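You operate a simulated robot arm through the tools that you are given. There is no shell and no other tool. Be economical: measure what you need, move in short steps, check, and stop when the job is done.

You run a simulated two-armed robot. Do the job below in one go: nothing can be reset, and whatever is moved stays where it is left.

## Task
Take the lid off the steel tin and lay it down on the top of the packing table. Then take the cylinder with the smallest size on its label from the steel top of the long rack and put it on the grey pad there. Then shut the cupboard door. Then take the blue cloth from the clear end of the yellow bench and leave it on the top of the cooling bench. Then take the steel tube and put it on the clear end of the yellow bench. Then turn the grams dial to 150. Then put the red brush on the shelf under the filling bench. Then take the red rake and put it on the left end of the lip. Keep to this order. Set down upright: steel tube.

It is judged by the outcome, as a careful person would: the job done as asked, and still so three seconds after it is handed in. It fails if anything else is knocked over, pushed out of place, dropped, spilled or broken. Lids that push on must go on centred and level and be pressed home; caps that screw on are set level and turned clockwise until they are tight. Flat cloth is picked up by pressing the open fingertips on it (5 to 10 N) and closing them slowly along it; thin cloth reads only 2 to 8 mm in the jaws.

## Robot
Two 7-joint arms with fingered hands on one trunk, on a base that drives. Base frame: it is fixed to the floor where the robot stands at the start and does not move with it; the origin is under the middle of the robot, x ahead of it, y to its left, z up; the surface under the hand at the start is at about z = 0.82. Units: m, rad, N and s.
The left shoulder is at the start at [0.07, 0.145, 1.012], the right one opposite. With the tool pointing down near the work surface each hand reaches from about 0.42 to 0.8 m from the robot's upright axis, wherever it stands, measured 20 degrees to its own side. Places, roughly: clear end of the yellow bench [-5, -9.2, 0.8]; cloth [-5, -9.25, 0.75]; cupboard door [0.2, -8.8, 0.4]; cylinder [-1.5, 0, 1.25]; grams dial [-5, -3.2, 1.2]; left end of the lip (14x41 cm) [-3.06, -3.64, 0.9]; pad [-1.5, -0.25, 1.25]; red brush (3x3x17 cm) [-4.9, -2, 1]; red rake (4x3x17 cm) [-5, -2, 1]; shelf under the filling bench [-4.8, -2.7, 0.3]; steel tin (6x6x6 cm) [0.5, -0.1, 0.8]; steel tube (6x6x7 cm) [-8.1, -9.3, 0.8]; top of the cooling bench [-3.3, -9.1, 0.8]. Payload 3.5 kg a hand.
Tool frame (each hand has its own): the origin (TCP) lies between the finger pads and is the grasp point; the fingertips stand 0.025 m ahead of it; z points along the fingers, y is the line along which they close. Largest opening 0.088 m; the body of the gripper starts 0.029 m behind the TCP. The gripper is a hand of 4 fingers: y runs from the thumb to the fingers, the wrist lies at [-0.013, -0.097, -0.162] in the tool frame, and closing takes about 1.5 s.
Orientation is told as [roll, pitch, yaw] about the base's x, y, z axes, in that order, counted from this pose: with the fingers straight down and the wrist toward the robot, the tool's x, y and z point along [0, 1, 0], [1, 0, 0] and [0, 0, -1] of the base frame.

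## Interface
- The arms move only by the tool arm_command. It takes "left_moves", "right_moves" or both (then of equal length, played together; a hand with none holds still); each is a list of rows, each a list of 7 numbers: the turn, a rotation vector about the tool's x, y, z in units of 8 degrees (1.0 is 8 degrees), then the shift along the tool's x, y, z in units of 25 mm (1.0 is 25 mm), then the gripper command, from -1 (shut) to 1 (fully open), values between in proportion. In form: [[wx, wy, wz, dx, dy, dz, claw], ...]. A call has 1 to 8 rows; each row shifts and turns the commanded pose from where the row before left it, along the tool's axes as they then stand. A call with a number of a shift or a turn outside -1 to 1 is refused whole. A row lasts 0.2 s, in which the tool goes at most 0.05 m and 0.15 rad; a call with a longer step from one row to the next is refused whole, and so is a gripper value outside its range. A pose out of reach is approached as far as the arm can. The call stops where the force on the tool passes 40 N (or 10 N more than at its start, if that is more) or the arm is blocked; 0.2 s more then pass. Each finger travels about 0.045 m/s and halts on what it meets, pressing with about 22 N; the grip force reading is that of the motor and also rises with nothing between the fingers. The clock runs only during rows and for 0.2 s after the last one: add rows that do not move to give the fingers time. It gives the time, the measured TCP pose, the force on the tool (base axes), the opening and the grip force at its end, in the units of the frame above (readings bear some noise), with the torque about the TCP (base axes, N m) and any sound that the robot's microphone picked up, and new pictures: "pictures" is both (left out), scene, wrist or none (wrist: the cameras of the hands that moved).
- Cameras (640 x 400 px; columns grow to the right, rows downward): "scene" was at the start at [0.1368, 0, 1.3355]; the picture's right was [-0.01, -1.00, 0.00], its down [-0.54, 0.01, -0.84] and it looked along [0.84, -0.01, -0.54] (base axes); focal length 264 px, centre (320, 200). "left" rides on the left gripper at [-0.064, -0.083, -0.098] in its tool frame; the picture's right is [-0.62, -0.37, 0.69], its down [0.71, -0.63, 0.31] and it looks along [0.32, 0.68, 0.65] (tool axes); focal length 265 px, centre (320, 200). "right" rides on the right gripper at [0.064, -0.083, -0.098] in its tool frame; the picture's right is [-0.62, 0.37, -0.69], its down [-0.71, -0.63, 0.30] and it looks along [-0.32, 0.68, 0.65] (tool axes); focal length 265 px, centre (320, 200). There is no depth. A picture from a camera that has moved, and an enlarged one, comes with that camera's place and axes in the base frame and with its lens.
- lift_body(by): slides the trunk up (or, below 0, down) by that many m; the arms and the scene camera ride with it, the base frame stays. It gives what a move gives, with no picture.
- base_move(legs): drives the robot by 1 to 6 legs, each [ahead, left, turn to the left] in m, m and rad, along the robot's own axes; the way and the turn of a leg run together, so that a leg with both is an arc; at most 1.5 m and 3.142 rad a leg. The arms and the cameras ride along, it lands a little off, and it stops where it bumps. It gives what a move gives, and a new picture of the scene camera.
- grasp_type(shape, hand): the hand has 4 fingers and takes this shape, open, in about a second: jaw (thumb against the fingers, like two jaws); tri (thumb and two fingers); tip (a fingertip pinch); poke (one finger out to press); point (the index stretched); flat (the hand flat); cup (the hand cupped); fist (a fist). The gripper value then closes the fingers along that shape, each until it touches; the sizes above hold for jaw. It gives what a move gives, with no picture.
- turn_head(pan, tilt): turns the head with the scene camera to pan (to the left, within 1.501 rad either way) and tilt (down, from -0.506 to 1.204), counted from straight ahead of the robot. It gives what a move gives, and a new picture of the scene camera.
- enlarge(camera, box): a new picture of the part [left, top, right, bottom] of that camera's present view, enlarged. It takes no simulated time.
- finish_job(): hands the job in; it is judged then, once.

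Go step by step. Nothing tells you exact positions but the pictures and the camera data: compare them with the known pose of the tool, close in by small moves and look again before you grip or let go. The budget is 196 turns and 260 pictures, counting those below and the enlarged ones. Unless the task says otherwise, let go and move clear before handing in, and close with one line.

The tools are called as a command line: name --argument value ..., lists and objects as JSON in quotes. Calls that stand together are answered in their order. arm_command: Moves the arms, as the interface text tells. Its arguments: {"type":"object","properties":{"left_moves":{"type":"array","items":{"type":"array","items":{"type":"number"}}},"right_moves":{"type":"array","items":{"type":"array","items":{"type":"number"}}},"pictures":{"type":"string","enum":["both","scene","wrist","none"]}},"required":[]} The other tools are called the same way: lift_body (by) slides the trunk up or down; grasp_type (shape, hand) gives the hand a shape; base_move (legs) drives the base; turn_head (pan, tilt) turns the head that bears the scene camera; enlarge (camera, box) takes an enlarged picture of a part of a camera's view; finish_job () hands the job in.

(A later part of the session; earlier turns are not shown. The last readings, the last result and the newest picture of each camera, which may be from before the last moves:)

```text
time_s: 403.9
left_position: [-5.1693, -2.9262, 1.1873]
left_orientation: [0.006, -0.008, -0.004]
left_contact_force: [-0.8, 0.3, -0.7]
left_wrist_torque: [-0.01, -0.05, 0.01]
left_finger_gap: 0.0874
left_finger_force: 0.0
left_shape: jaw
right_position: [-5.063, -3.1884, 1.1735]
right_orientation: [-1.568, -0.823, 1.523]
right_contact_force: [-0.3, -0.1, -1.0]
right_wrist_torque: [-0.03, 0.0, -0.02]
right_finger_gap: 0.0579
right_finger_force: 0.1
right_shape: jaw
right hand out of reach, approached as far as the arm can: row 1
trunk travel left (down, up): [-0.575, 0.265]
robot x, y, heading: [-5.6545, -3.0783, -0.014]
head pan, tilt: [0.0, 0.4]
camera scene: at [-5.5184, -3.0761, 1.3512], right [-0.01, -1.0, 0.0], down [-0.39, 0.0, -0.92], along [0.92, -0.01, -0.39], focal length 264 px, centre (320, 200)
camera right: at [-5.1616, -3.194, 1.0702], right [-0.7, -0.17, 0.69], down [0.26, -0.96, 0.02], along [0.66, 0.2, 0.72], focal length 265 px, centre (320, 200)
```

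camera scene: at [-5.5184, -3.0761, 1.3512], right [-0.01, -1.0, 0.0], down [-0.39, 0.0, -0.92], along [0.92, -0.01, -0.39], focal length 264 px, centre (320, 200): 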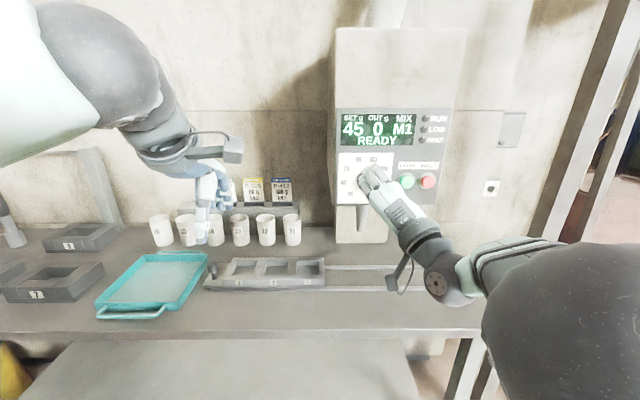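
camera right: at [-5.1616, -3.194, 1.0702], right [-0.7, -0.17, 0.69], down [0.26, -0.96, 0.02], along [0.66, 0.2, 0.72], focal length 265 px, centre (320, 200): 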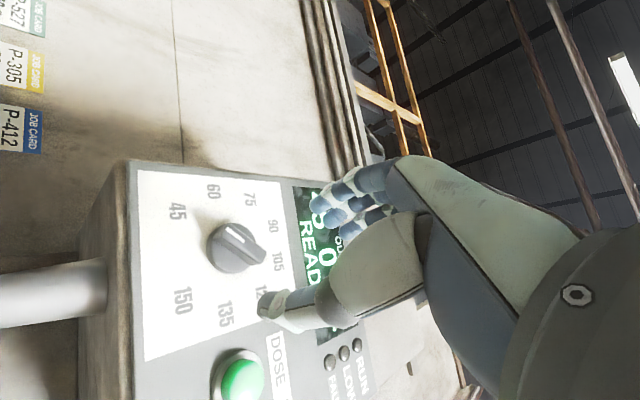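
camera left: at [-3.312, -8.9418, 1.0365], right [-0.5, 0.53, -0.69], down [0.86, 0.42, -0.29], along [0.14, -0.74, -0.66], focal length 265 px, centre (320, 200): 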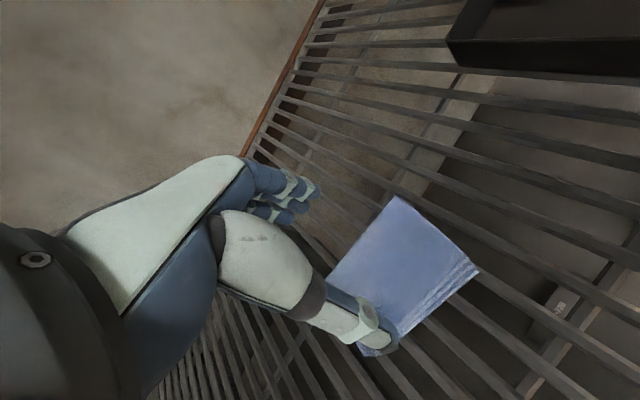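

Knob measured again at [-4.978, -3.177, 1.170]; the fingers are perpendicular to its bar. I advance most of the way.

arm_command --right_moves '[[0, 0, 0, 0.2, 0.1, 0.5, 0.3], [0, 0, 0, 0.2, 0.1, 0.5, 0.3], [0, 0, 0, 0, 0, 0.5, 0.3], [0, 0, 0, 0, 0, 0.3, 0.3], [0, 0, 0, 0, 0, 0, 0.3]]' --pictures "wrist"

enlarge --camera "right" --box '[180, 140, 400, 340]'

```text
time_s: 405.1
left_position: [-5.1682, -2.9265, 1.1869]
left_orientation: [0.007, -0.007, -0.003]
left_contact_force: [0.4, 0.4, -0.1]
left_wrist_torque: [-0.02, 0.01, 0.01]
left_finger_gap: 0.0877
left_finger_force: 0.0
left_shape: jaw
right_position: [-5.0171, -3.1694, 1.1555]
right_orientation: [-1.546, -0.786, 1.519]
right_contact_force: [0.9, -0.1, 1.3]
right_wrist_torque: [0.0, -0.01, -0.01]
right_finger_gap: 0.0575
right_finger_force: 0.1
right_shape: jaw
trunk travel left (down, up): [-0.575, 0.265]
robot x, y, heading: [-5.6587, -3.0765, -0.004]
head pan, tilt: [0.0, 0.4]
camera right: at [-5.1173, -3.1796, 1.054], right [-0.69, -0.15, 0.71], down [0.27, -0.96, 0.05], along [0.68, 0.23, 0.7], focal length 265 px, centre (320, 200)
```

right: 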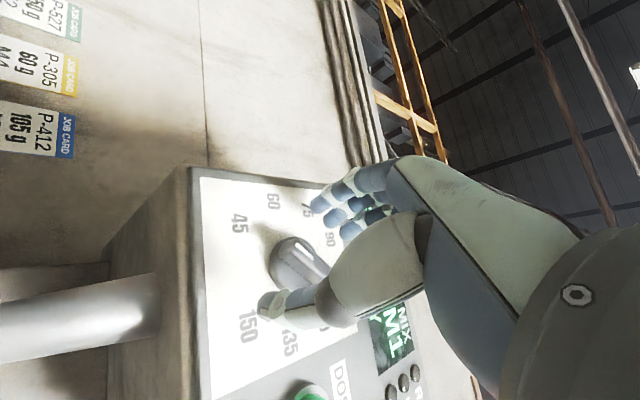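

```text
2.00 times, centred on (290, 240) of right
camera zoom: at [-5.1173, -3.1796, 1.054], right [-0.69, -0.15, 0.71], down [0.27, -0.96, 0.05], along [0.68, 0.23, 0.7], focal length 531 px, centre (380, 120)
```

zoom: 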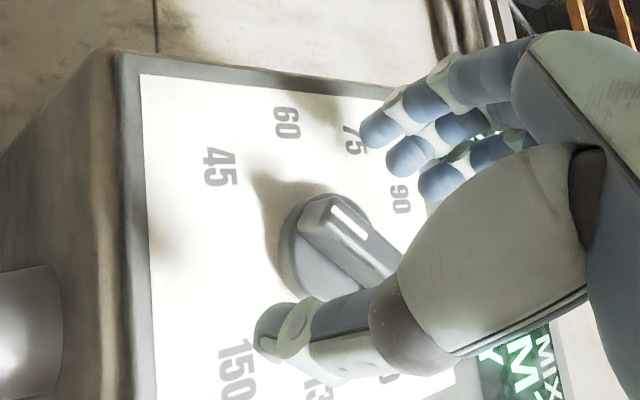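

Roll is right (bar at 44°). I correct 15 mm sideways, then push in 18 mm.

arm_command --right_moves '[[0, 0, 0, -0.62, 0.22, 0, 0.3], [0, 0, 0, 0, 0, 0.4, 0.3], [0, 0, 0, 0, 0, 0.35, 0.3], [0, 0, 0, 0, 0, 0, 0.3]]' --pictures "wrist"

enlarge --camera "right" --box '[180, 140, 400, 340]'

```text
time_s: 406.1
left_position: [-5.1694, -2.9258, 1.1881]
left_orientation: [0.008, -0.008, -0.003]
left_contact_force: [-0.5, 0.1, -0.7]
left_wrist_torque: [-0.03, 0.04, 0.0]
left_finger_gap: 0.0877
left_finger_force: 0.0
left_shape: jaw
right_position: [-4.9987, -3.1771, 1.1701]
right_orientation: [-1.547, -0.788, 1.52]
right_contact_force: [0.1, 0.5, -0.1]
right_wrist_torque: [0.01, -0.02, -0.01]
right_finger_gap: 0.0577
right_finger_force: 0.1
right_shape: jaw
trunk travel left (down, up): [-0.575, 0.265]
robot x, y, heading: [-5.6576, -3.0761, -0.004]
head pan, tilt: [0.0, 0.4]
camera right: at [-5.0984, -3.1861, 1.0688], right [-0.69, -0.16, 0.71], down [0.27, -0.96, 0.05], along [0.67, 0.23, 0.7], focal length 265 px, centre (320, 200)
```

right: 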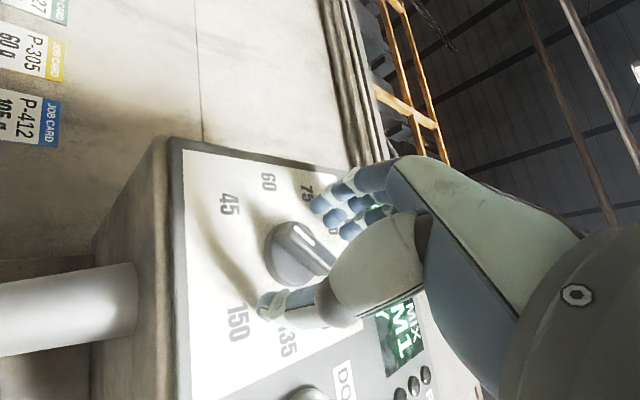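

```text
2.00 times, centred on (290, 240) of right
camera zoom: at [-5.0984, -3.1861, 1.0688], right [-0.69, -0.16, 0.71], down [0.27, -0.96, 0.05], along [0.67, 0.23, 0.7], focal length 531 px, centre (380, 120)
```

zoom: 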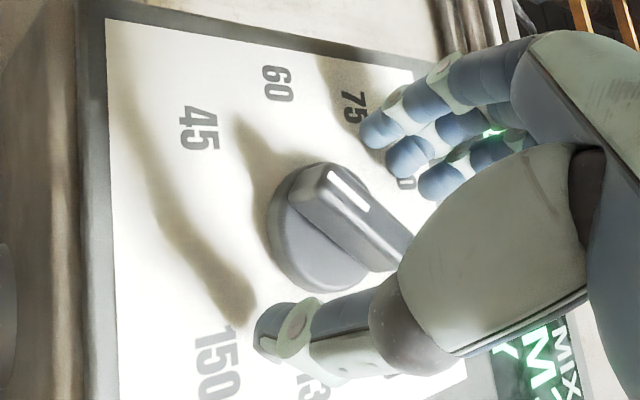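

arm_command --right_moves '[[0, 0, 0, 0, 0, 0.25, 0.3], [0, 0, 0, 0, 0, 0, 0], [0, 0, 0, 0, 0, 0, -0.3], [0, 0, 0, 0, 0, 0, -0.6], [0, 0, 0, 0, 0, 0, -0.9], [0, 0, 0, 0, 0, 0, -0.9]]' --pictures "wrist"

enlarge --camera "right" --box '[180, 140, 400, 340]'

```text
time_s: 407.5
left_position: [-5.1702, -2.928, 1.1887]
left_orientation: [0.009, -0.009, -0.003]
left_contact_force: [0.2, -0.5, 0.0]
left_wrist_torque: [-0.04, 0.0, 0.0]
left_finger_gap: 0.0878
left_finger_force: 0.0
left_shape: jaw
right_position: [-4.9945, -3.1785, 1.1716]
right_orientation: [-1.548, -0.789, 1.52]
right_contact_force: [-11.1, -3.4, -2.5]
right_wrist_torque: [0.02, 0.0, 0.1]
right_finger_gap: 0.0295
right_finger_force: 21.6
right_shape: jaw
trunk travel left (down, up): [-0.575, 0.265]
robot x, y, heading: [-5.6583, -3.078, -0.006]
head pan, tilt: [0.0, 0.4]
camera right: at [-5.0946, -3.1878, 1.0697], right [-0.69, -0.16, 0.71], down [0.27, -0.96, 0.05], along [0.67, 0.23, 0.7], focal length 265 px, centre (320, 200)
```

right: 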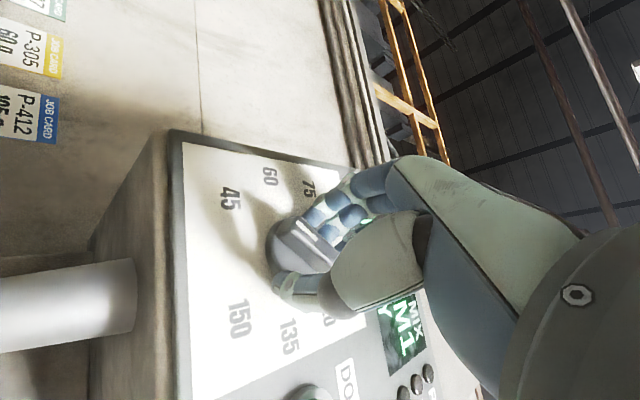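

```text
2.00 times, centred on (290, 240) of right
camera zoom: at [-5.0946, -3.1878, 1.0697], right [-0.69, -0.16, 0.71], down [0.27, -0.96, 0.05], along [0.67, 0.23, 0.7], focal length 531 px, centre (380, 120)
```

zoom: 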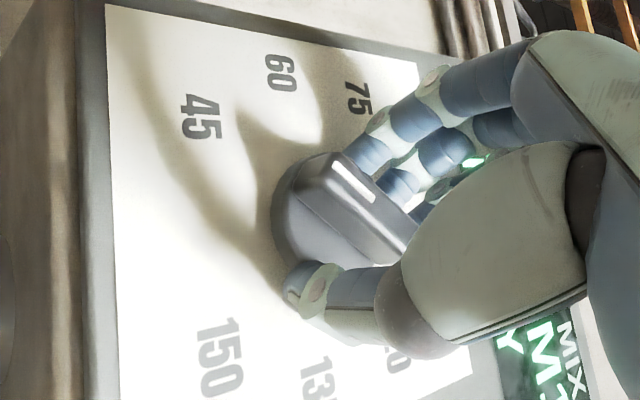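

Gripped (30 mm). Now I turn clockwise 64° and read the display.

arm_command --right_moves '[[0, 0, 0.9, 0, 0, 0, -0.9], [0, 0, 0.9, 0, 0, 0, -0.9], [0, 0, 0.9, 0, 0, 0, -0.9], [0, 0, 0.9, 0, 0, 0, -0.9], [0, 0, 0.9, 0, 0, 0, -0.9], [0, 0, 0.9, 0, 0, 0, -0.9], [0, 0, 0.9, 0, 0, 0, -0.9], [0, 0, 0.9, 0, 0, 0, -0.9]]'

enlarge --camera "scene" --box '[325, 95, 455, 215]'

```text
time_s: 409.3
left_position: [-5.1711, -2.9259, 1.1885]
left_orientation: [0.008, -0.008, -0.003]
left_contact_force: [0.6, 0.6, -1.1]
left_wrist_torque: [0.01, -0.01, -0.03]
left_finger_gap: 0.0877
left_finger_force: 0.1
left_shape: jaw
right_position: [-4.9942, -3.177, 1.172]
right_orientation: [1.501, -1.345, -1.539]
right_contact_force: [-14.1, -1.0, -11.0]
right_wrist_torque: [-0.04, 0.17, 0.01]
right_finger_gap: 0.0289
right_finger_force: 22.3
right_shape: jaw
trunk travel left (down, up): [-0.575, 0.265]
robot x, y, heading: [-5.6605, -3.0783, -0.007]
head pan, tilt: [0.0, 0.4]
camera scene: at [-5.5207, -3.0765, 1.3514], right [-0.01, -1.0, 0.0], down [-0.39, 0.0, -0.92], along [0.92, -0.01, -0.39], focal length 264 px, centre (320, 200)
camera right: at [-5.0895, -3.0928, 1.1085], right [-0.71, -0.66, 0.23], down [0.27, -0.57, -0.78], along [0.65, -0.49, 0.58], focal length 265 px, centre (320, 200)
```

scene: 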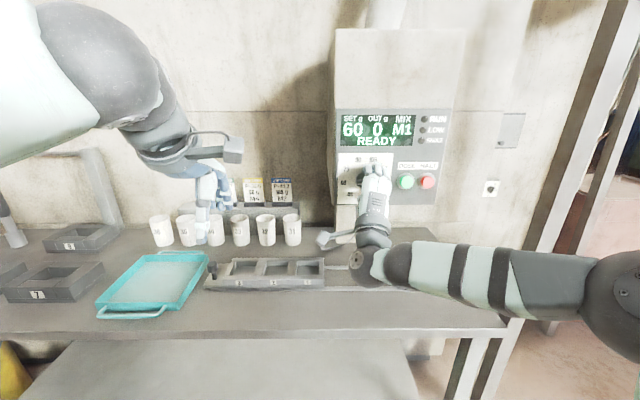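
right: 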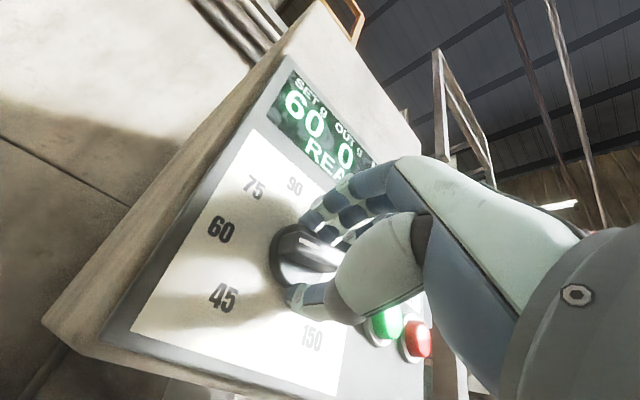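

```text
3.33 times, centred on (390, 155) of scene
camera zoom: at [-5.5207, -3.0765, 1.3514], right [-0.01, -1.0, 0.0], down [-0.39, 0.0, -0.92], along [0.92, -0.01, -0.39], focal length 881 px, centre (87, 350)
```

zoom: 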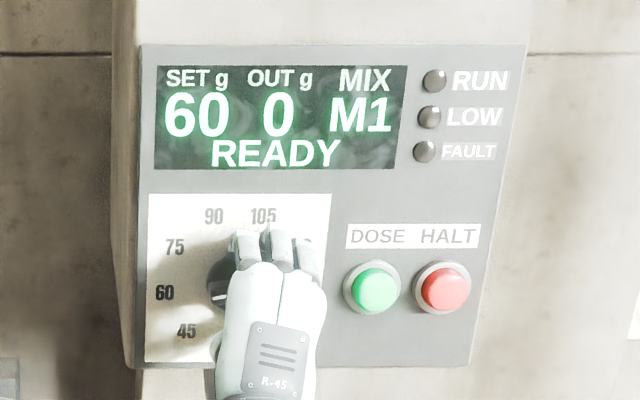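

The set value went to 60. I keep turning clockwise.

arm_command --right_moves '[[0, 0, 0.95, 0, 0, 0, -0.9], [0, 0, 0.95, 0, 0, 0, -0.9], [0, 0, 0.95, 0, 0, 0, -0.9], [0, 0, 0.95, 0, 0, 0, -0.9], [0, 0, 0.95, 0, 0, 0, -0.9], [0, 0, 0.95, 0, 0, 0, -0.9], [0, 0, 0.95, 0, 0, 0, -0.9], [0, 0, 0.95, 0, 0, 0, -0.9]]' --pictures "scene"

enlarge --camera "scene" --box '[325, 95, 455, 215]'

```text
time_s: 411.1
left_position: [-5.1697, -2.9282, 1.1885]
left_orientation: [0.009, -0.009, -0.004]
left_contact_force: [0.2, 0.9, 0.3]
left_wrist_torque: [0.0, -0.03, 0.01]
left_finger_gap: 0.0878
left_finger_force: 0.0
left_shape: jaw
right_position: [-4.9935, -3.1788, 1.1719]
right_orientation: [1.553, -0.285, -1.602]
right_contact_force: [-13.8, -3.1, -9.3]
right_wrist_torque: [-0.06, 0.16, -0.15]
right_finger_gap: 0.028
right_finger_force: 22.2
right_shape: jaw
trunk travel left (down, up): [-0.575, 0.265]
robot x, y, heading: [-5.6567, -3.0776, -0.005]
head pan, tilt: [0.0, 0.4]
camera scene: at [-5.5208, -3.0772, 1.3514], right [-0.01, -1.0, 0.0], down [-0.39, 0.0, -0.92], along [0.92, -0.01, -0.39], focal length 264 px, centre (320, 200)
```

scene: 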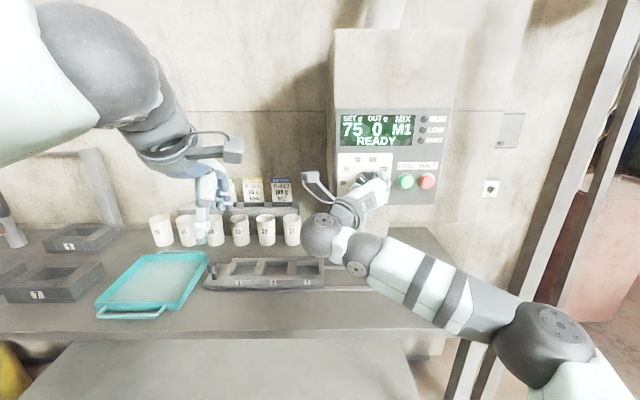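

```text
3.33 times, centred on (390, 155) of scene
camera zoom: at [-5.5208, -3.0772, 1.3514], right [-0.01, -1.0, 0.0], down [-0.39, 0.0, -0.92], along [0.92, -0.01, -0.39], focal length 881 px, centre (87, 350)
```

zoom: 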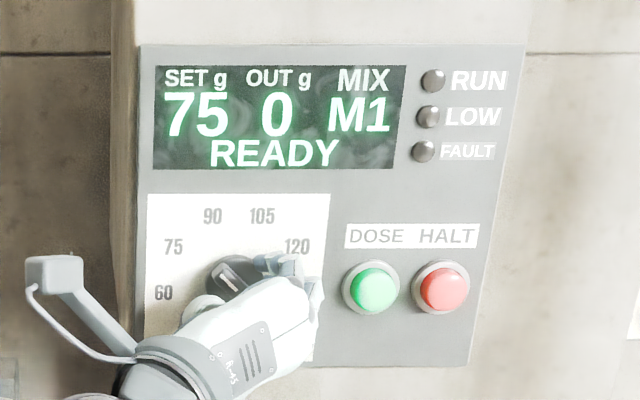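

75 now. I continue as far as the wrist allows.

arm_command --right_moves '[[0, 0, 0.95, 0, 0, 0, -0.9], [0, 0, 0.95, 0, 0, 0, -0.9], [0, 0, 0.95, 0, 0, 0, -0.9], [0, 0, 0.95, 0, 0, 0, -0.9], [0, 0, 0.95, 0, 0, 0, -0.9], [0, 0, 0.95, 0, 0, 0, -0.9], [0, 0, 0.95, 0, 0, 0, -0.9], [0, 0, 0.95, 0, 0, 0, -0.9]]' --pictures "scene"

enlarge --camera "scene" --box '[325, 95, 455, 215]'

```text
time_s: 412.9
left_position: [-5.1702, -2.9269, 1.1883]
left_orientation: [0.009, -0.007, -0.003]
left_contact_force: [0.6, 0.0, 0.0]
left_wrist_torque: [0.0, 0.01, -0.01]
left_finger_gap: 0.0879
left_finger_force: 0.0
left_shape: jaw
right_position: [-4.9934, -3.1778, 1.1716]
right_orientation: [1.544, 0.777, -1.625]
right_contact_force: [-14.6, -0.5, -12.8]
right_wrist_torque: [-0.03, 0.43, -0.1]
right_finger_gap: 0.0291
right_finger_force: 22.0
right_shape: jaw
trunk travel left (down, up): [-0.575, 0.265]
robot x, y, heading: [-5.6561, -3.0776, -0.007]
head pan, tilt: [0.0, 0.4]
camera scene: at [-5.5203, -3.0766, 1.3513], right [-0.01, -1.0, 0.0], down [-0.39, 0.0, -0.92], along [0.92, -0.01, -0.39], focal length 264 px, centre (320, 200)
```

scene: 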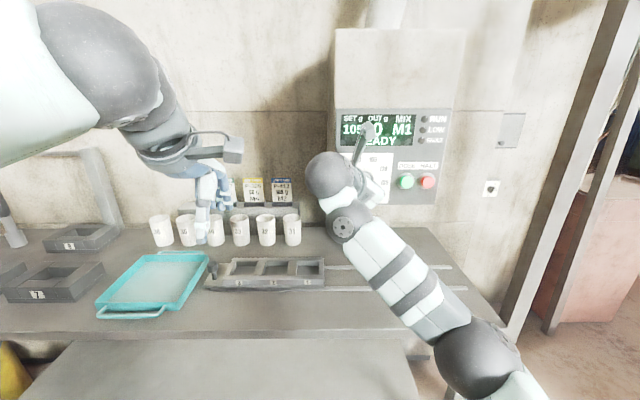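

```text
3.33 times, centred on (390, 155) of scene
camera zoom: at [-5.5203, -3.0766, 1.3513], right [-0.01, -1.0, 0.0], down [-0.39, 0.0, -0.92], along [0.92, -0.01, -0.39], focal length 881 px, centre (87, 350)
```

zoom: 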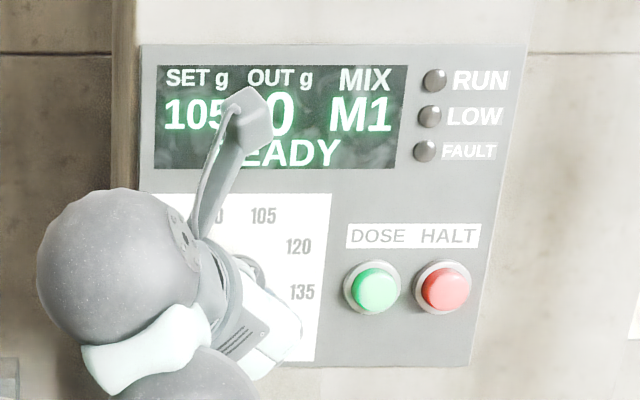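

105 now. I try a bit further in a shorter move.

arm_command --right_moves '[[0, 0, 0.95, 0, 0, 0, -0.9], [0, 0, 0.95, 0, 0, 0, -0.9], [0, 0, 0.95, 0, 0, 0, -0.9], [0, 0, 0.95, 0, 0, 0, -0.9]]' --pictures "scene"

enlarge --camera "scene" --box '[325, 95, 455, 215]'

```text
time_s: 413.9
left_position: [-5.1719, -2.9254, 1.1884]
left_orientation: [0.008, -0.008, -0.004]
left_contact_force: [-0.6, 0.5, -0.8]
left_wrist_torque: [-0.03, -0.01, 0.04]
left_finger_gap: 0.0877
left_finger_force: 0.0
left_shape: jaw
right_position: [-4.9945, -3.175, 1.1724]
right_orientation: [1.503, 1.306, -1.669]
right_contact_force: [-17.7, 1.8, -12.9]
right_wrist_torque: [0.0, 0.56, 0.02]
right_finger_gap: 0.0309
right_finger_force: 21.7
right_shape: jaw
trunk travel left (down, up): [-0.575, 0.265]
robot x, y, heading: [-5.6587, -3.0759, -0.007]
head pan, tilt: [0.0, 0.4]
camera scene: at [-5.5212, -3.0754, 1.3515], right [-0.01, -1.0, 0.0], down [-0.39, 0.0, -0.92], along [0.92, -0.01, -0.39], focal length 264 px, centre (320, 200)
```

scene: 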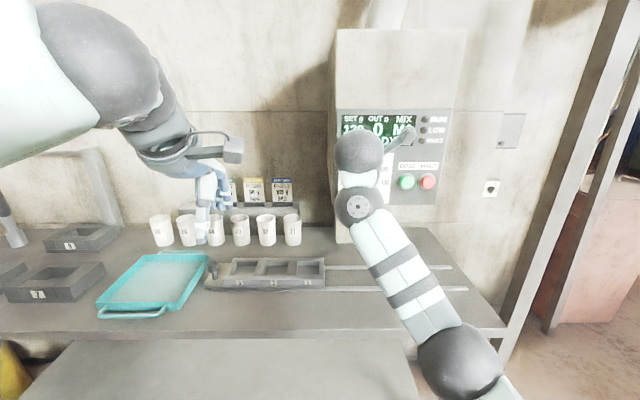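

```text
3.33 times, centred on (390, 155) of scene
camera zoom: at [-5.5212, -3.0754, 1.3515], right [-0.01, -1.0, 0.0], down [-0.39, 0.0, -0.92], along [0.92, -0.01, -0.39], focal length 881 px, centre (87, 350)
```

zoom: 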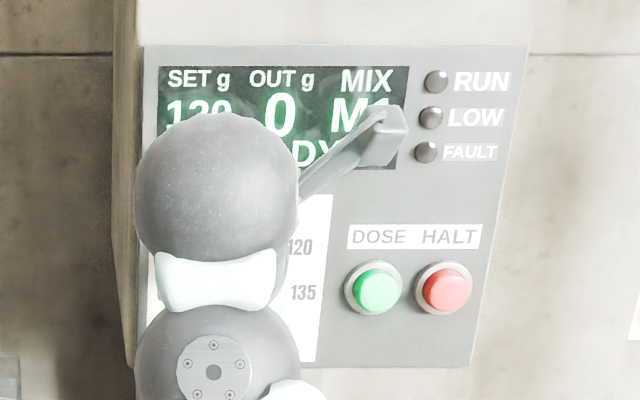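

120. Four more rows.

arm_command --right_moves '[[0, 0, 0.95, 0, 0, 0, -0.9], [0, 0, 0.95, 0, 0, 0, -0.9], [0, 0, 0.95, 0, 0, 0, -0.9], [0, 0, 0.95, 0, 0, 0, -0.9]]' --pictures "both"

```text
time_s: 414.9
left_position: [-5.1677, -2.9257, 1.1878]
left_orientation: [0.006, -0.006, -0.004]
left_contact_force: [-0.6, 0.6, -0.6]
left_wrist_torque: [0.02, -0.01, 0.01]
left_finger_gap: 0.0876
left_finger_force: 0.0
left_shape: jaw
right_position: [-5.0111, -3.1755, 1.166]
right_orientation: [-1.463, 1.437, 1.642]
right_contact_force: [9.5, -0.7, 10.9]
right_wrist_torque: [-0.02, -0.12, -0.01]
right_finger_gap: 0.0217
right_finger_force: 21.9
right_shape: jaw
right hand out of reach, approached as far as the arm can: row 2, 3, 4
trunk travel left (down, up): [-0.575, 0.265]
robot x, y, heading: [-5.66, -3.0769, -0.007]
head pan, tilt: [0.0, 0.4]
camera scene: at [-5.5178, -3.0755, 1.3513], right [-0.01, -1.0, 0.0], down [-0.39, 0.0, -0.92], along [0.92, -0.01, -0.39], focal length 264 px, centre (320, 200)
camera right: at [-5.1099, -3.2466, 1.2432], right [-0.67, 0.69, -0.27], down [0.34, 0.61, 0.71], along [0.66, 0.39, -0.64], focal length 265 px, centre (320, 200)
```

scene: 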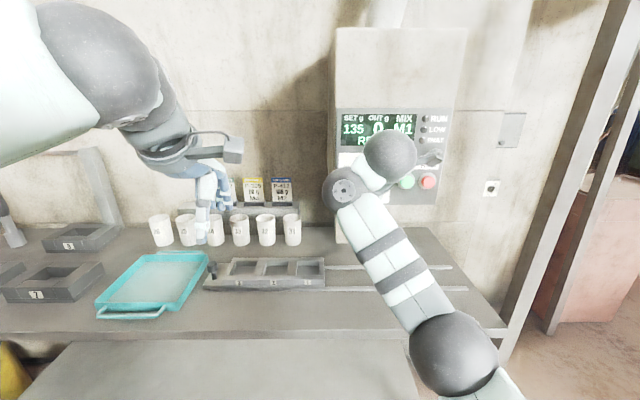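
right: 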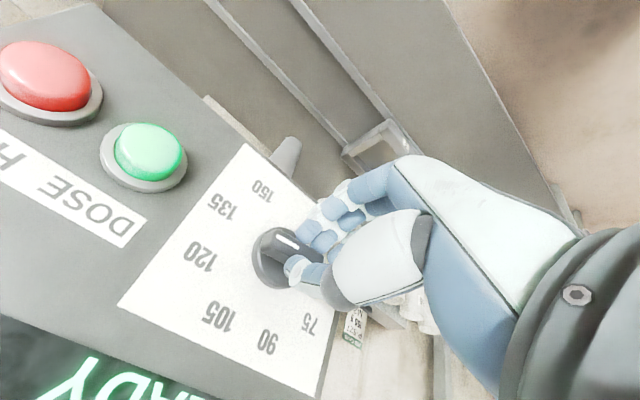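

135. The wrist is at its limit; I let go, back off, and untwist 180° for a second grip.

arm_command --right_moves '[[0, 0, 0, 0, 0, 0, 0.2], [0, 0, 0, 0, 0, 0, 0.4], [0, 0, 0, 0, 0, -0.8, 0.4], [0, 0, -0.5, 0, 0, -0.8, 0.4], [0, 0, -1, 0, 0, 0, 0.4], [0, 0, -1, 0, 0, 0, 0.4], [0, 0, -1, 0, 0, 0, 0.4], [0, 0, -1, 0, 0, 0, 0.4]]' --pictures "none"

arm_command --right_moves '[[0, 0, -1, 0, 0, 0, 0.4], [0, 0, -1, 0, 0, 0, 0.4], [0, 0, -1, 0, 0, 0, 0.4], [0, 0, -1, 0, 0, 0, 0.4], [0, 0, -1, 0, 0, 0, 0.4], [0, 0, -1, 0, 0, 0, 0.4], [0, 0, -1, 0, 0, 0, 0.4], [0, 0, -1, 0, 0, 0, 0.4]]' --pictures "none"

arm_command --right_moves '[[0, 0, -1, 0, 0, 0, 0.4], [0, 0, -1, 0, 0, 0, 0.4], [0, 0, -1, 0, 0, 0, 0.4], [0, 0, -1, 0, 0, 0, 0.4], [0, 0, -1, 0, 0, 0, 0.4], [0, 0, -1, 0, 0, 0, 0.4], [0, 0, -1, 0, 0, 0, 0.4], [0, 0, -1, 0, 0, 0, 0.4]]'

enlarge --camera "right" --box '[120, 100, 400, 340]'

```text
time_s: 416.7
left_position: [-5.1686, -2.9255, 1.1879]
left_orientation: [0.006, -0.005, -0.003]
left_contact_force: [0.2, -0.5, -0.7]
left_wrist_torque: [0.01, 0.01, 0.0]
left_finger_gap: 0.0876
left_finger_force: 0.1
left_shape: jaw
right_position: [-5.0388, -3.1703, 1.1627]
right_orientation: [1.537, 1.074, -1.634]
right_contact_force: [-0.3, 0.0, 0.3]
right_wrist_torque: [-0.01, -0.01, -0.02]
right_finger_gap: 0.0612
right_finger_force: 0.0
right_shape: jaw
right hand out of reach, approached as far as the arm can: row 4
trunk travel left (down, up): [-0.575, 0.265]
robot x, y, heading: [-5.658, -3.0777, -0.009]
head pan, tilt: [0.0, 0.4]
```

```text
time_s: 418.5
left_position: [-5.169, -2.9272, 1.1874]
left_orientation: [0.007, -0.006, -0.004]
left_contact_force: [0.2, -0.6, -0.4]
left_wrist_torque: [0.01, 0.03, 0.03]
left_finger_gap: 0.0877
left_finger_force: 0.1
left_shape: jaw
right_position: [-5.0396, -3.1692, 1.1635]
right_orientation: [1.554, -0.046, -1.605]
right_contact_force: [-0.4, -0.1, 0.5]
right_wrist_torque: [0.03, 0.01, -0.02]
right_finger_gap: 0.0614
right_finger_force: 0.1
right_shape: jaw
trunk travel left (down, up): [-0.575, 0.265]
robot x, y, heading: [-5.6573, -3.0766, -0.007]
head pan, tilt: [0.0, 0.4]
```

```text
time_s: 420.3
left_position: [-5.1693, -2.9269, 1.1876]
left_orientation: [0.007, -0.007, -0.005]
left_contact_force: [-0.1, 0.2, -0.2]
left_wrist_torque: [0.0, -0.02, 0.04]
left_finger_gap: 0.0875
left_finger_force: 0.1
left_shape: jaw
right_position: [-5.0406, -3.1688, 1.1645]
right_orientation: [1.527, -1.162, -1.566]
right_contact_force: [0.6, 0.1, 0.8]
right_wrist_torque: [0.01, -0.01, 0.01]
right_finger_gap: 0.0615
right_finger_force: 0.1
right_shape: jaw
trunk travel left (down, up): [-0.575, 0.265]
robot x, y, heading: [-5.6568, -3.079, -0.005]
head pan, tilt: [0.0, 0.4]
camera scene: at [-5.5189, -3.076, 1.3512], right [-0.01, -1.0, 0.0], down [-0.39, 0.0, -0.92], along [0.92, -0.01, -0.39], focal length 264 px, centre (320, 200)
camera right: at [-5.1359, -3.074, 1.1162], right [-0.71, -0.69, 0.1], down [0.28, -0.41, -0.87], along [0.64, -0.59, 0.49], focal length 265 px, centre (320, 200)
```

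scene: 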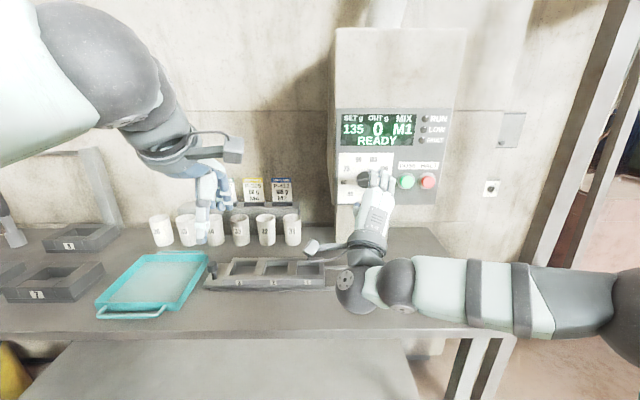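
right: 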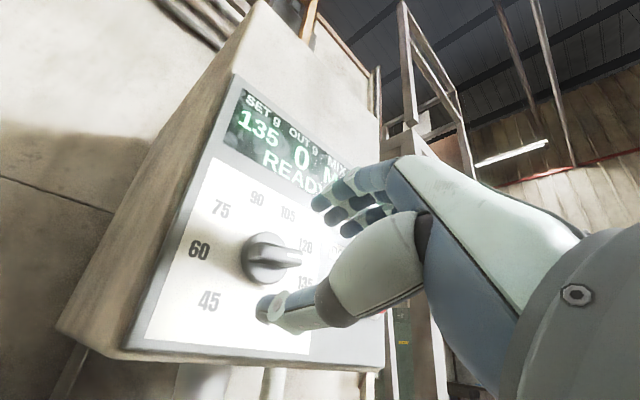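

```text
1.67 times, centred on (260, 220) of right
camera zoom: at [-5.1359, -3.074, 1.1162], right [-0.71, -0.69, 0.1], down [0.28, -0.41, -0.87], along [0.64, -0.59, 0.49], focal length 442 px, centre (420, 167)
```

zoom: 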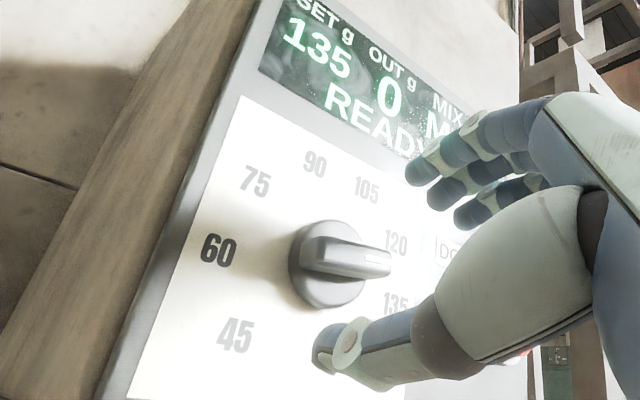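

It still reads 135. I recentre on the knob, advance and grip again.

arm_command --right_moves '[[0, 0, -0.5, -0.2, 0.35, 0, 0.4], [0, 0, -0.5, 0, 0, 0.6, 0.4], [0, 0, 0, 0, 0, 0.6, 0.3], [0, 0, 0, 0, 0, 0.55, 0.3], [0, 0, 0, 0, 0, 0.1, 0], [0, 0, 0, 0, 0, 0, -0.4], [0, 0, 0, 0, 0, 0, -0.9], [0, 0, 0, 0, 0, 0, -0.9]]' --pictures "wrist"

```text
time_s: 422.1
left_position: [-5.1694, -2.9267, 1.1874]
left_orientation: [0.007, -0.007, -0.003]
left_contact_force: [0.2, -0.3, -0.2]
left_wrist_torque: [-0.02, -0.02, -0.01]
left_finger_gap: 0.0878
left_finger_force: 0.0
left_shape: jaw
right_position: [-4.9947, -3.1788, 1.1694]
right_orientation: [1.505, -1.3, -1.54]
right_contact_force: [-9.0, 0.7, -5.0]
right_wrist_torque: [0.02, 0.0, 0.03]
right_finger_gap: 0.0296
right_finger_force: 21.9
right_shape: jaw
trunk travel left (down, up): [-0.575, 0.265]
robot x, y, heading: [-5.6574, -3.0757, -0.009]
head pan, tilt: [0.0, 0.4]
camera right: at [-5.0908, -3.0909, 1.108], right [-0.71, -0.67, 0.2], down [0.27, -0.53, -0.8], along [0.65, -0.52, 0.56], focal length 265 px, centre (320, 200)
```

right: 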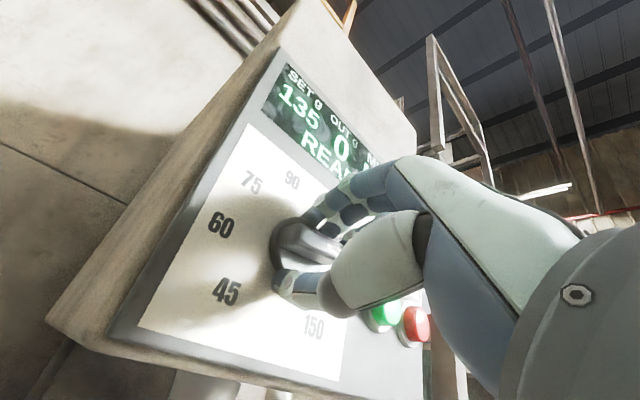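

arm_command --right_moves '[[0, 0, 0.95, 0, 0, 0, -0.9], [0, 0, 0.95, 0, 0, 0, -0.9], [0, 0, 0.95, 0, 0, 0, -0.9], [0, 0, 0.95, 0, 0, 0, -0.9], [0, 0, 0.95, 0, 0, 0, -0.9]]' --pictures "scene"

enlarge --camera "scene" --box '[325, 95, 455, 215]'

```text
time_s: 423.3
left_position: [-5.1684, -2.9244, 1.1869]
left_orientation: [0.007, -0.007, -0.003]
left_contact_force: [0.3, 0.5, -1.4]
left_wrist_torque: [0.0, -0.02, 0.0]
left_finger_gap: 0.0877
left_finger_force: 0.0
left_shape: jaw
right_position: [-4.9937, -3.177, 1.1707]
right_orientation: [1.551, -0.636, -1.593]
right_contact_force: [-5.5, 6.0, -5.5]
right_wrist_torque: [-0.04, 0.15, 0.15]
right_finger_gap: 0.029
right_finger_force: 22.0
right_shape: jaw
trunk travel left (down, up): [-0.575, 0.265]
robot x, y, heading: [-5.6574, -3.0745, -0.007]
head pan, tilt: [0.0, 0.4]
camera scene: at [-5.5188, -3.0744, 1.3512], right [-0.01, -1.0, 0.0], down [-0.39, 0.0, -0.92], along [0.92, -0.01, -0.39], focal length 264 px, centre (320, 200)
```

scene: 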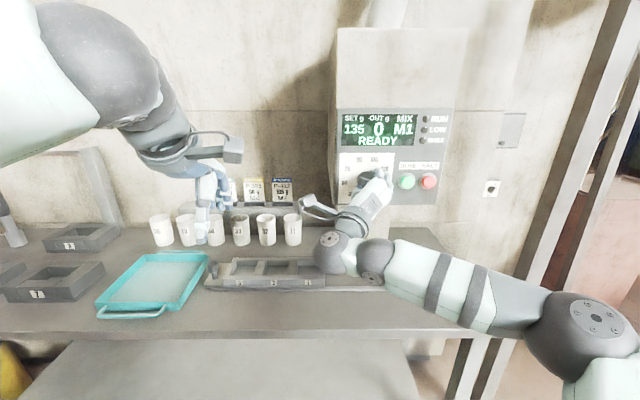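

```text
3.33 times, centred on (390, 155) of scene
camera zoom: at [-5.5188, -3.0744, 1.3512], right [-0.01, -1.0, 0.0], down [-0.39, 0.0, -0.92], along [0.92, -0.01, -0.39], focal length 881 px, centre (87, 350)
```

zoom: 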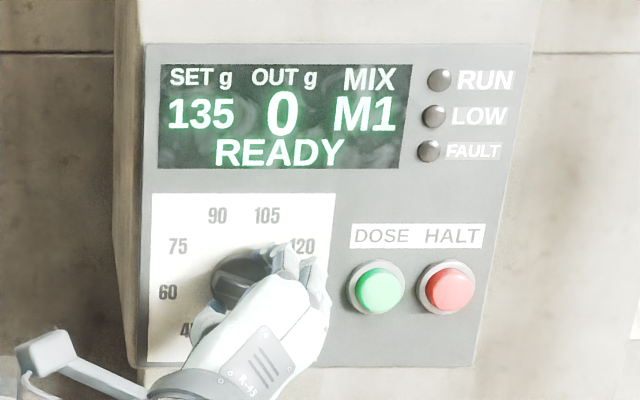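

Still 135; I turn further.

arm_command --right_moves '[[0, 0, 0.95, 0, 0, 0, -0.9], [0, 0, 0.95, 0, 0, 0, -0.9], [0, 0, 0.95, 0, 0, 0, -0.9], [0, 0, 0, 0, 0, 0, -0.9]]' --pictures "scene"

enlarge --camera "scene" --box '[325, 95, 455, 215]'

```text
time_s: 424.3
left_position: [-5.1688, -2.9243, 1.1885]
left_orientation: [0.006, -0.007, -0.003]
left_contact_force: [0.5, 0.0, -0.2]
left_wrist_torque: [0.01, 0.02, 0.01]
left_finger_gap: 0.0878
left_finger_force: 0.1
left_shape: jaw
right_position: [-4.9946, -3.1776, 1.1695]
right_orientation: [1.554, -0.237, -1.601]
right_contact_force: [-7.1, 6.0, -2.4]
right_wrist_torque: [0.0, 0.14, 0.23]
right_finger_gap: 0.029
right_finger_force: 21.6
right_shape: jaw
trunk travel left (down, up): [-0.575, 0.265]
robot x, y, heading: [-5.6571, -3.0804, -0.01]
head pan, tilt: [0.0, 0.4]
camera scene: at [-5.5197, -3.0742, 1.3513], right [-0.01, -1.0, 0.0], down [-0.39, 0.0, -0.92], along [0.92, -0.01, -0.39], focal length 264 px, centre (320, 200)
```

scene: 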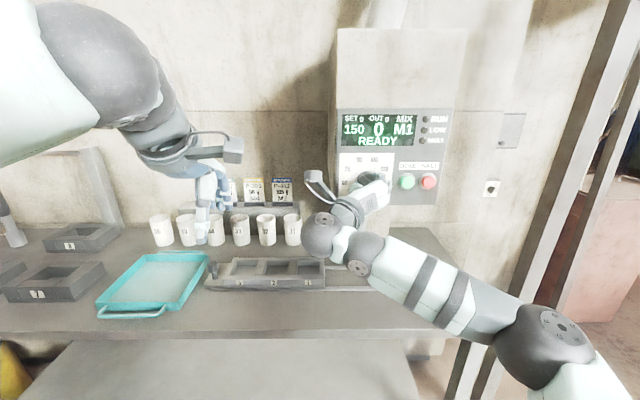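

```text
3.33 times, centred on (390, 155) of scene
camera zoom: at [-5.5197, -3.0742, 1.3513], right [-0.01, -1.0, 0.0], down [-0.39, 0.0, -0.92], along [0.92, -0.01, -0.39], focal length 881 px, centre (87, 350)
```

zoom: 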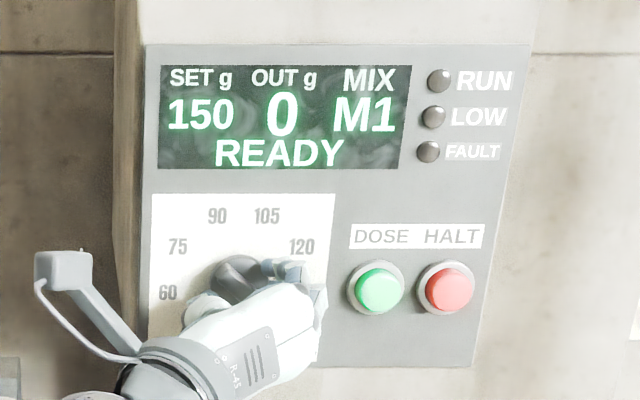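

Display reads 150. A touch further to seat it, then release and back straight off.

arm_command --right_moves '[[0, 0, 0.8, 0, 0, 0, -0.9], [0, 0, 0.5, 0, 0, 0, -0.9], [0, 0, 0, 0, 0, 0, -0.9], [0, 0, 0, 0, 0, 0, 0], [0, 0, 0, 0, 0, 0, 0.4], [0, 0, 0, 0, 0, -0.8, 0.4], [0, 0, 0, 0, 0, -0.8, 0.4], [0, 0, 0, 0, 0, -1, 0.4]]' --pictures "both"

enlarge --camera "right" --box '[120, 50, 400, 340]'

```text
time_s: 426.1
left_position: [-5.1692, -2.9268, 1.1876]
left_orientation: [0.01, -0.007, -0.003]
left_contact_force: [0.0, -0.1, 0.4]
left_wrist_torque: [0.02, 0.01, 0.03]
left_finger_gap: 0.0879
left_finger_force: 0.0
left_shape: jaw
right_position: [-5.0585, -3.1778, 1.1696]
right_orientation: [1.555, -0.06, -1.601]
right_contact_force: [0.0, 0.4, 0.6]
right_wrist_torque: [0.01, 0.0, -0.02]
right_finger_gap: 0.0613
right_finger_force: 0.0
right_shape: jaw
trunk travel left (down, up): [-0.575, 0.265]
robot x, y, heading: [-5.6596, -3.0791, -0.008]
head pan, tilt: [0.0, 0.4]
camera scene: at [-5.5187, -3.0764, 1.3512], right [-0.01, -1.0, 0.0], down [-0.39, 0.0, -0.92], along [0.92, -0.01, -0.39], focal length 264 px, centre (320, 200)
camera right: at [-5.1527, -3.087, 1.2317], right [-0.71, -0.38, -0.59], down [0.31, 0.58, -0.75], along [0.63, -0.72, -0.3], focal length 265 px, centre (320, 200)
```

scene: 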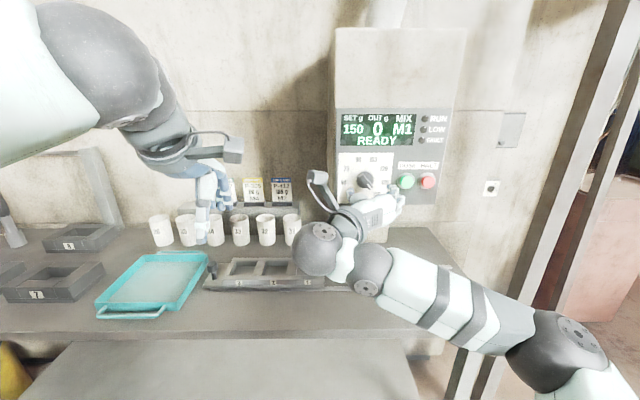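
right: 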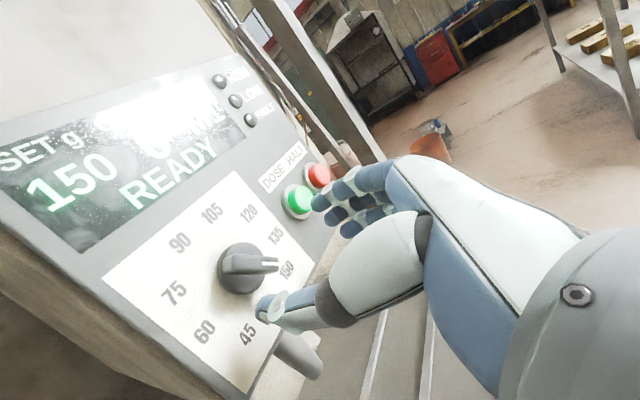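

```text
1.38 times, centred on (260, 195) of right
camera zoom: at [-5.1527, -3.087, 1.2317], right [-0.71, -0.38, -0.59], down [0.31, 0.58, -0.75], along [0.63, -0.72, -0.3], focal length 366 px, centre (403, 207)
```

zoom: 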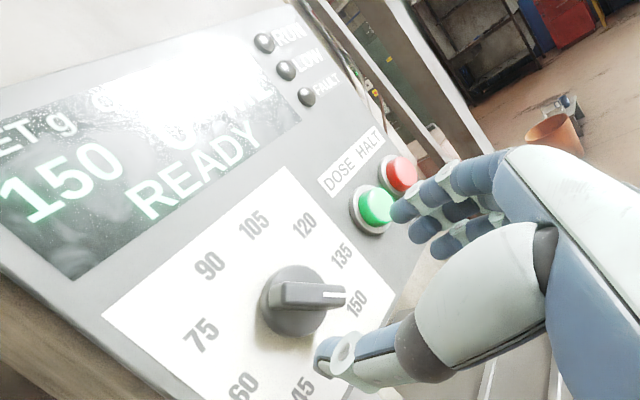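

The pointer stands at 150. I back off, unroll the right hand, and look left for the brush and rake.

base_move --legs '[[-0.35, 0, 0]]'

arm_command --right_moves '[[0, 0, -1, 0, 0, 0, 1], [0, 0, -1, 0, 0, 0, 1], [0, 0, -1, 0, 0, 0, 1], [0, 0, -1, 0, 0, 0, 1], [0, 0, -1, 0, 0, 0, 1], [0, 0, -1, 0, 0, 0, 1], [0, 0, -1, 0, 0, 0, 1], [0, 0, -1, 0, 0, 0, 1]]' --pictures "none"

arm_command --right_moves '[[0, 0, -1, 0, 0, 0, 1], [0, 0, -1, 0, 0, 0, 1], [0, 0, -0.85, 0, 0, 0, 1], [1, 0, 0, 0, 0, 0, 1], [1, 0, 0, 0, 0, 0, 1], [1, 0, 0, 0, 0, 0, 1], [1, 0, 0, 0, 0, 0, 1], [1, 0, 0, 0, 0, 0, 1]]' --pictures "none"

arm_command --right_moves '[[1, 0, 0, 0, 0, 0, 1], [1, 0, 0, 0, 0, 0, 1], [1, 0, 0, 0, 0, 0, 1], [1, 0, 0, 0, 0, 0, 1], [1, 0, 0, 0, 0, 0, 1], [1, 0, 0, 0, 0, 0, 1], [0.25, 0, 0, 0, 0, 0, 1]]' --pictures "none"

turn_head --pan 0.6 --tilt 0.35

```text
time_s: 428.3
left_position: [-5.5191, -2.9241, 1.188]
left_orientation: [0.006, -0.006, -0.001]
left_contact_force: [-0.7, 0.2, 0.7]
left_wrist_torque: [0.02, -0.01, -0.01]
left_finger_gap: 0.0876
left_finger_force: 0.0
left_shape: jaw
right_position: [-5.4079, -3.1745, 1.1686]
right_orientation: [1.555, -0.059, -1.601]
right_contact_force: [0.0, -0.3, 0.4]
right_wrist_torque: [0.04, 0.01, 0.01]
right_finger_gap: 0.0614
right_finger_force: 0.0
right_shape: jaw
trunk travel left (down, up): [-0.575, 0.265]
robot x, y, heading: [-6.0084, -3.0745, -0.003]
head pan, tilt: [0.0, 0.4]
camera scene: at [-5.8685, -3.0739, 1.3511], right [-0.01, -1.0, 0.0], down [-0.39, 0.0, -0.92], along [0.92, 0.0, -0.39], focal length 264 px, centre (320, 200)
```

scene: 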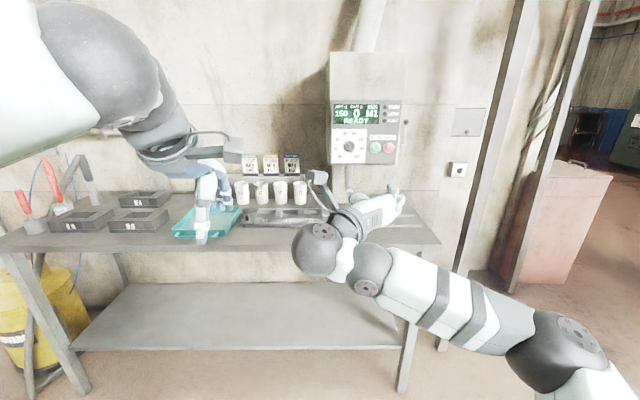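

```text
time_s: 430.1
left_position: [-5.5195, -2.9239, 1.1885]
left_orientation: [0.007, -0.006, -0.001]
left_contact_force: [0.5, -0.1, 0.6]
left_wrist_torque: [0.01, 0.04, -0.05]
left_finger_gap: 0.088
left_finger_force: 0.1
left_shape: jaw
right_position: [-5.4097, -3.1741, 1.1679]
right_orientation: [1.53, -1.177, -1.562]
right_contact_force: [-0.2, -0.1, 0.1]
right_wrist_torque: [0.05, 0.0, 0.02]
right_finger_gap: 0.0877
right_finger_force: 0.0
right_shape: jaw
trunk travel left (down, up): [-0.575, 0.265]
robot x, y, heading: [-6.0058, -3.0758, -0.0]
head pan, tilt: [0.0, 0.4]
```

```text
time_s: 431.9
left_position: [-5.5203, -2.9221, 1.187]
left_orientation: [0.008, -0.007, -0.002]
left_contact_force: [0.2, 0.4, 0.2]
left_wrist_torque: [0.01, -0.02, 0.0]
left_finger_gap: 0.0877
left_finger_force: 0.1
left_shape: jaw
right_position: [-5.4079, -3.1737, 1.1688]
right_orientation: [-0.002, -0.854, -0.03]
right_contact_force: [0.3, 0.4, -0.1]
right_wrist_torque: [0.0, 0.01, 0.01]
right_finger_gap: 0.0878
right_finger_force: 0.1
right_shape: jaw
trunk travel left (down, up): [-0.575, 0.265]
robot x, y, heading: [-6.0076, -3.0706, -0.007]
head pan, tilt: [0.0, 0.4]
```

```text
time_s: 433.5
left_position: [-5.5201, -2.9253, 1.1879]
left_orientation: [0.01, -0.007, -0.001]
left_contact_force: [0.3, 0.0, -0.1]
left_wrist_torque: [-0.03, -0.03, 0.02]
left_finger_gap: 0.0876
left_finger_force: 0.1
left_shape: jaw
right_position: [-5.4082, -3.175, 1.169]
right_orientation: [0.0, 0.014, -0.031]
right_contact_force: [0.0, -0.1, -0.3]
right_wrist_torque: [0.0, 0.04, -0.03]
right_finger_gap: 0.0878
right_finger_force: 0.0
right_shape: jaw
trunk travel left (down, up): [-0.575, 0.265]
robot x, y, heading: [-6.0091, -3.0753, -0.006]
head pan, tilt: [0.0, 0.4]
```

```text
time_s: 434.5
left_position: [-5.5193, -2.9236, 1.1874]
left_orientation: [0.008, -0.005, -0.001]
left_contact_force: [-0.2, -0.1, 0.2]
left_wrist_torque: [0.02, -0.01, -0.01]
left_finger_gap: 0.0874
left_finger_force: 0.2
left_shape: jaw
right_position: [-5.4066, -3.174, 1.1691]
right_orientation: [-0.003, 0.017, -0.029]
right_contact_force: [0.3, 0.1, -0.7]
right_wrist_torque: [0.01, -0.01, -0.02]
right_finger_gap: 0.0876
right_finger_force: 0.1
right_shape: jaw
trunk travel left (down, up): [-0.575, 0.265]
robot x, y, heading: [-6.0114, -3.0726, -0.002]
head pan, tilt: [0.6, 0.351]
camera scene: at [-5.8842, -3.0213, 1.3557], right [0.56, -0.83, 0.0], down [-0.28, -0.19, -0.94], along [0.78, 0.53, -0.34], focal length 264 px, centre (320, 200)
```

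scene: 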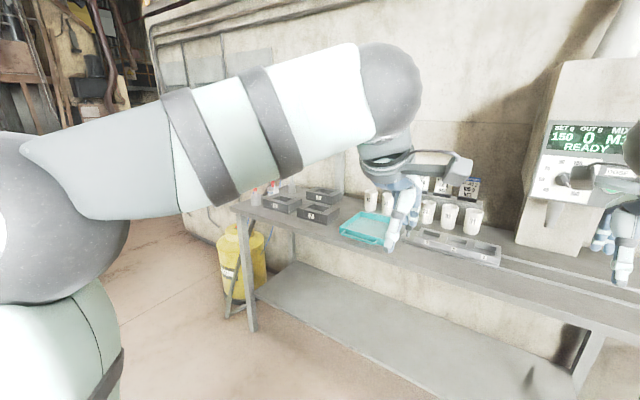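

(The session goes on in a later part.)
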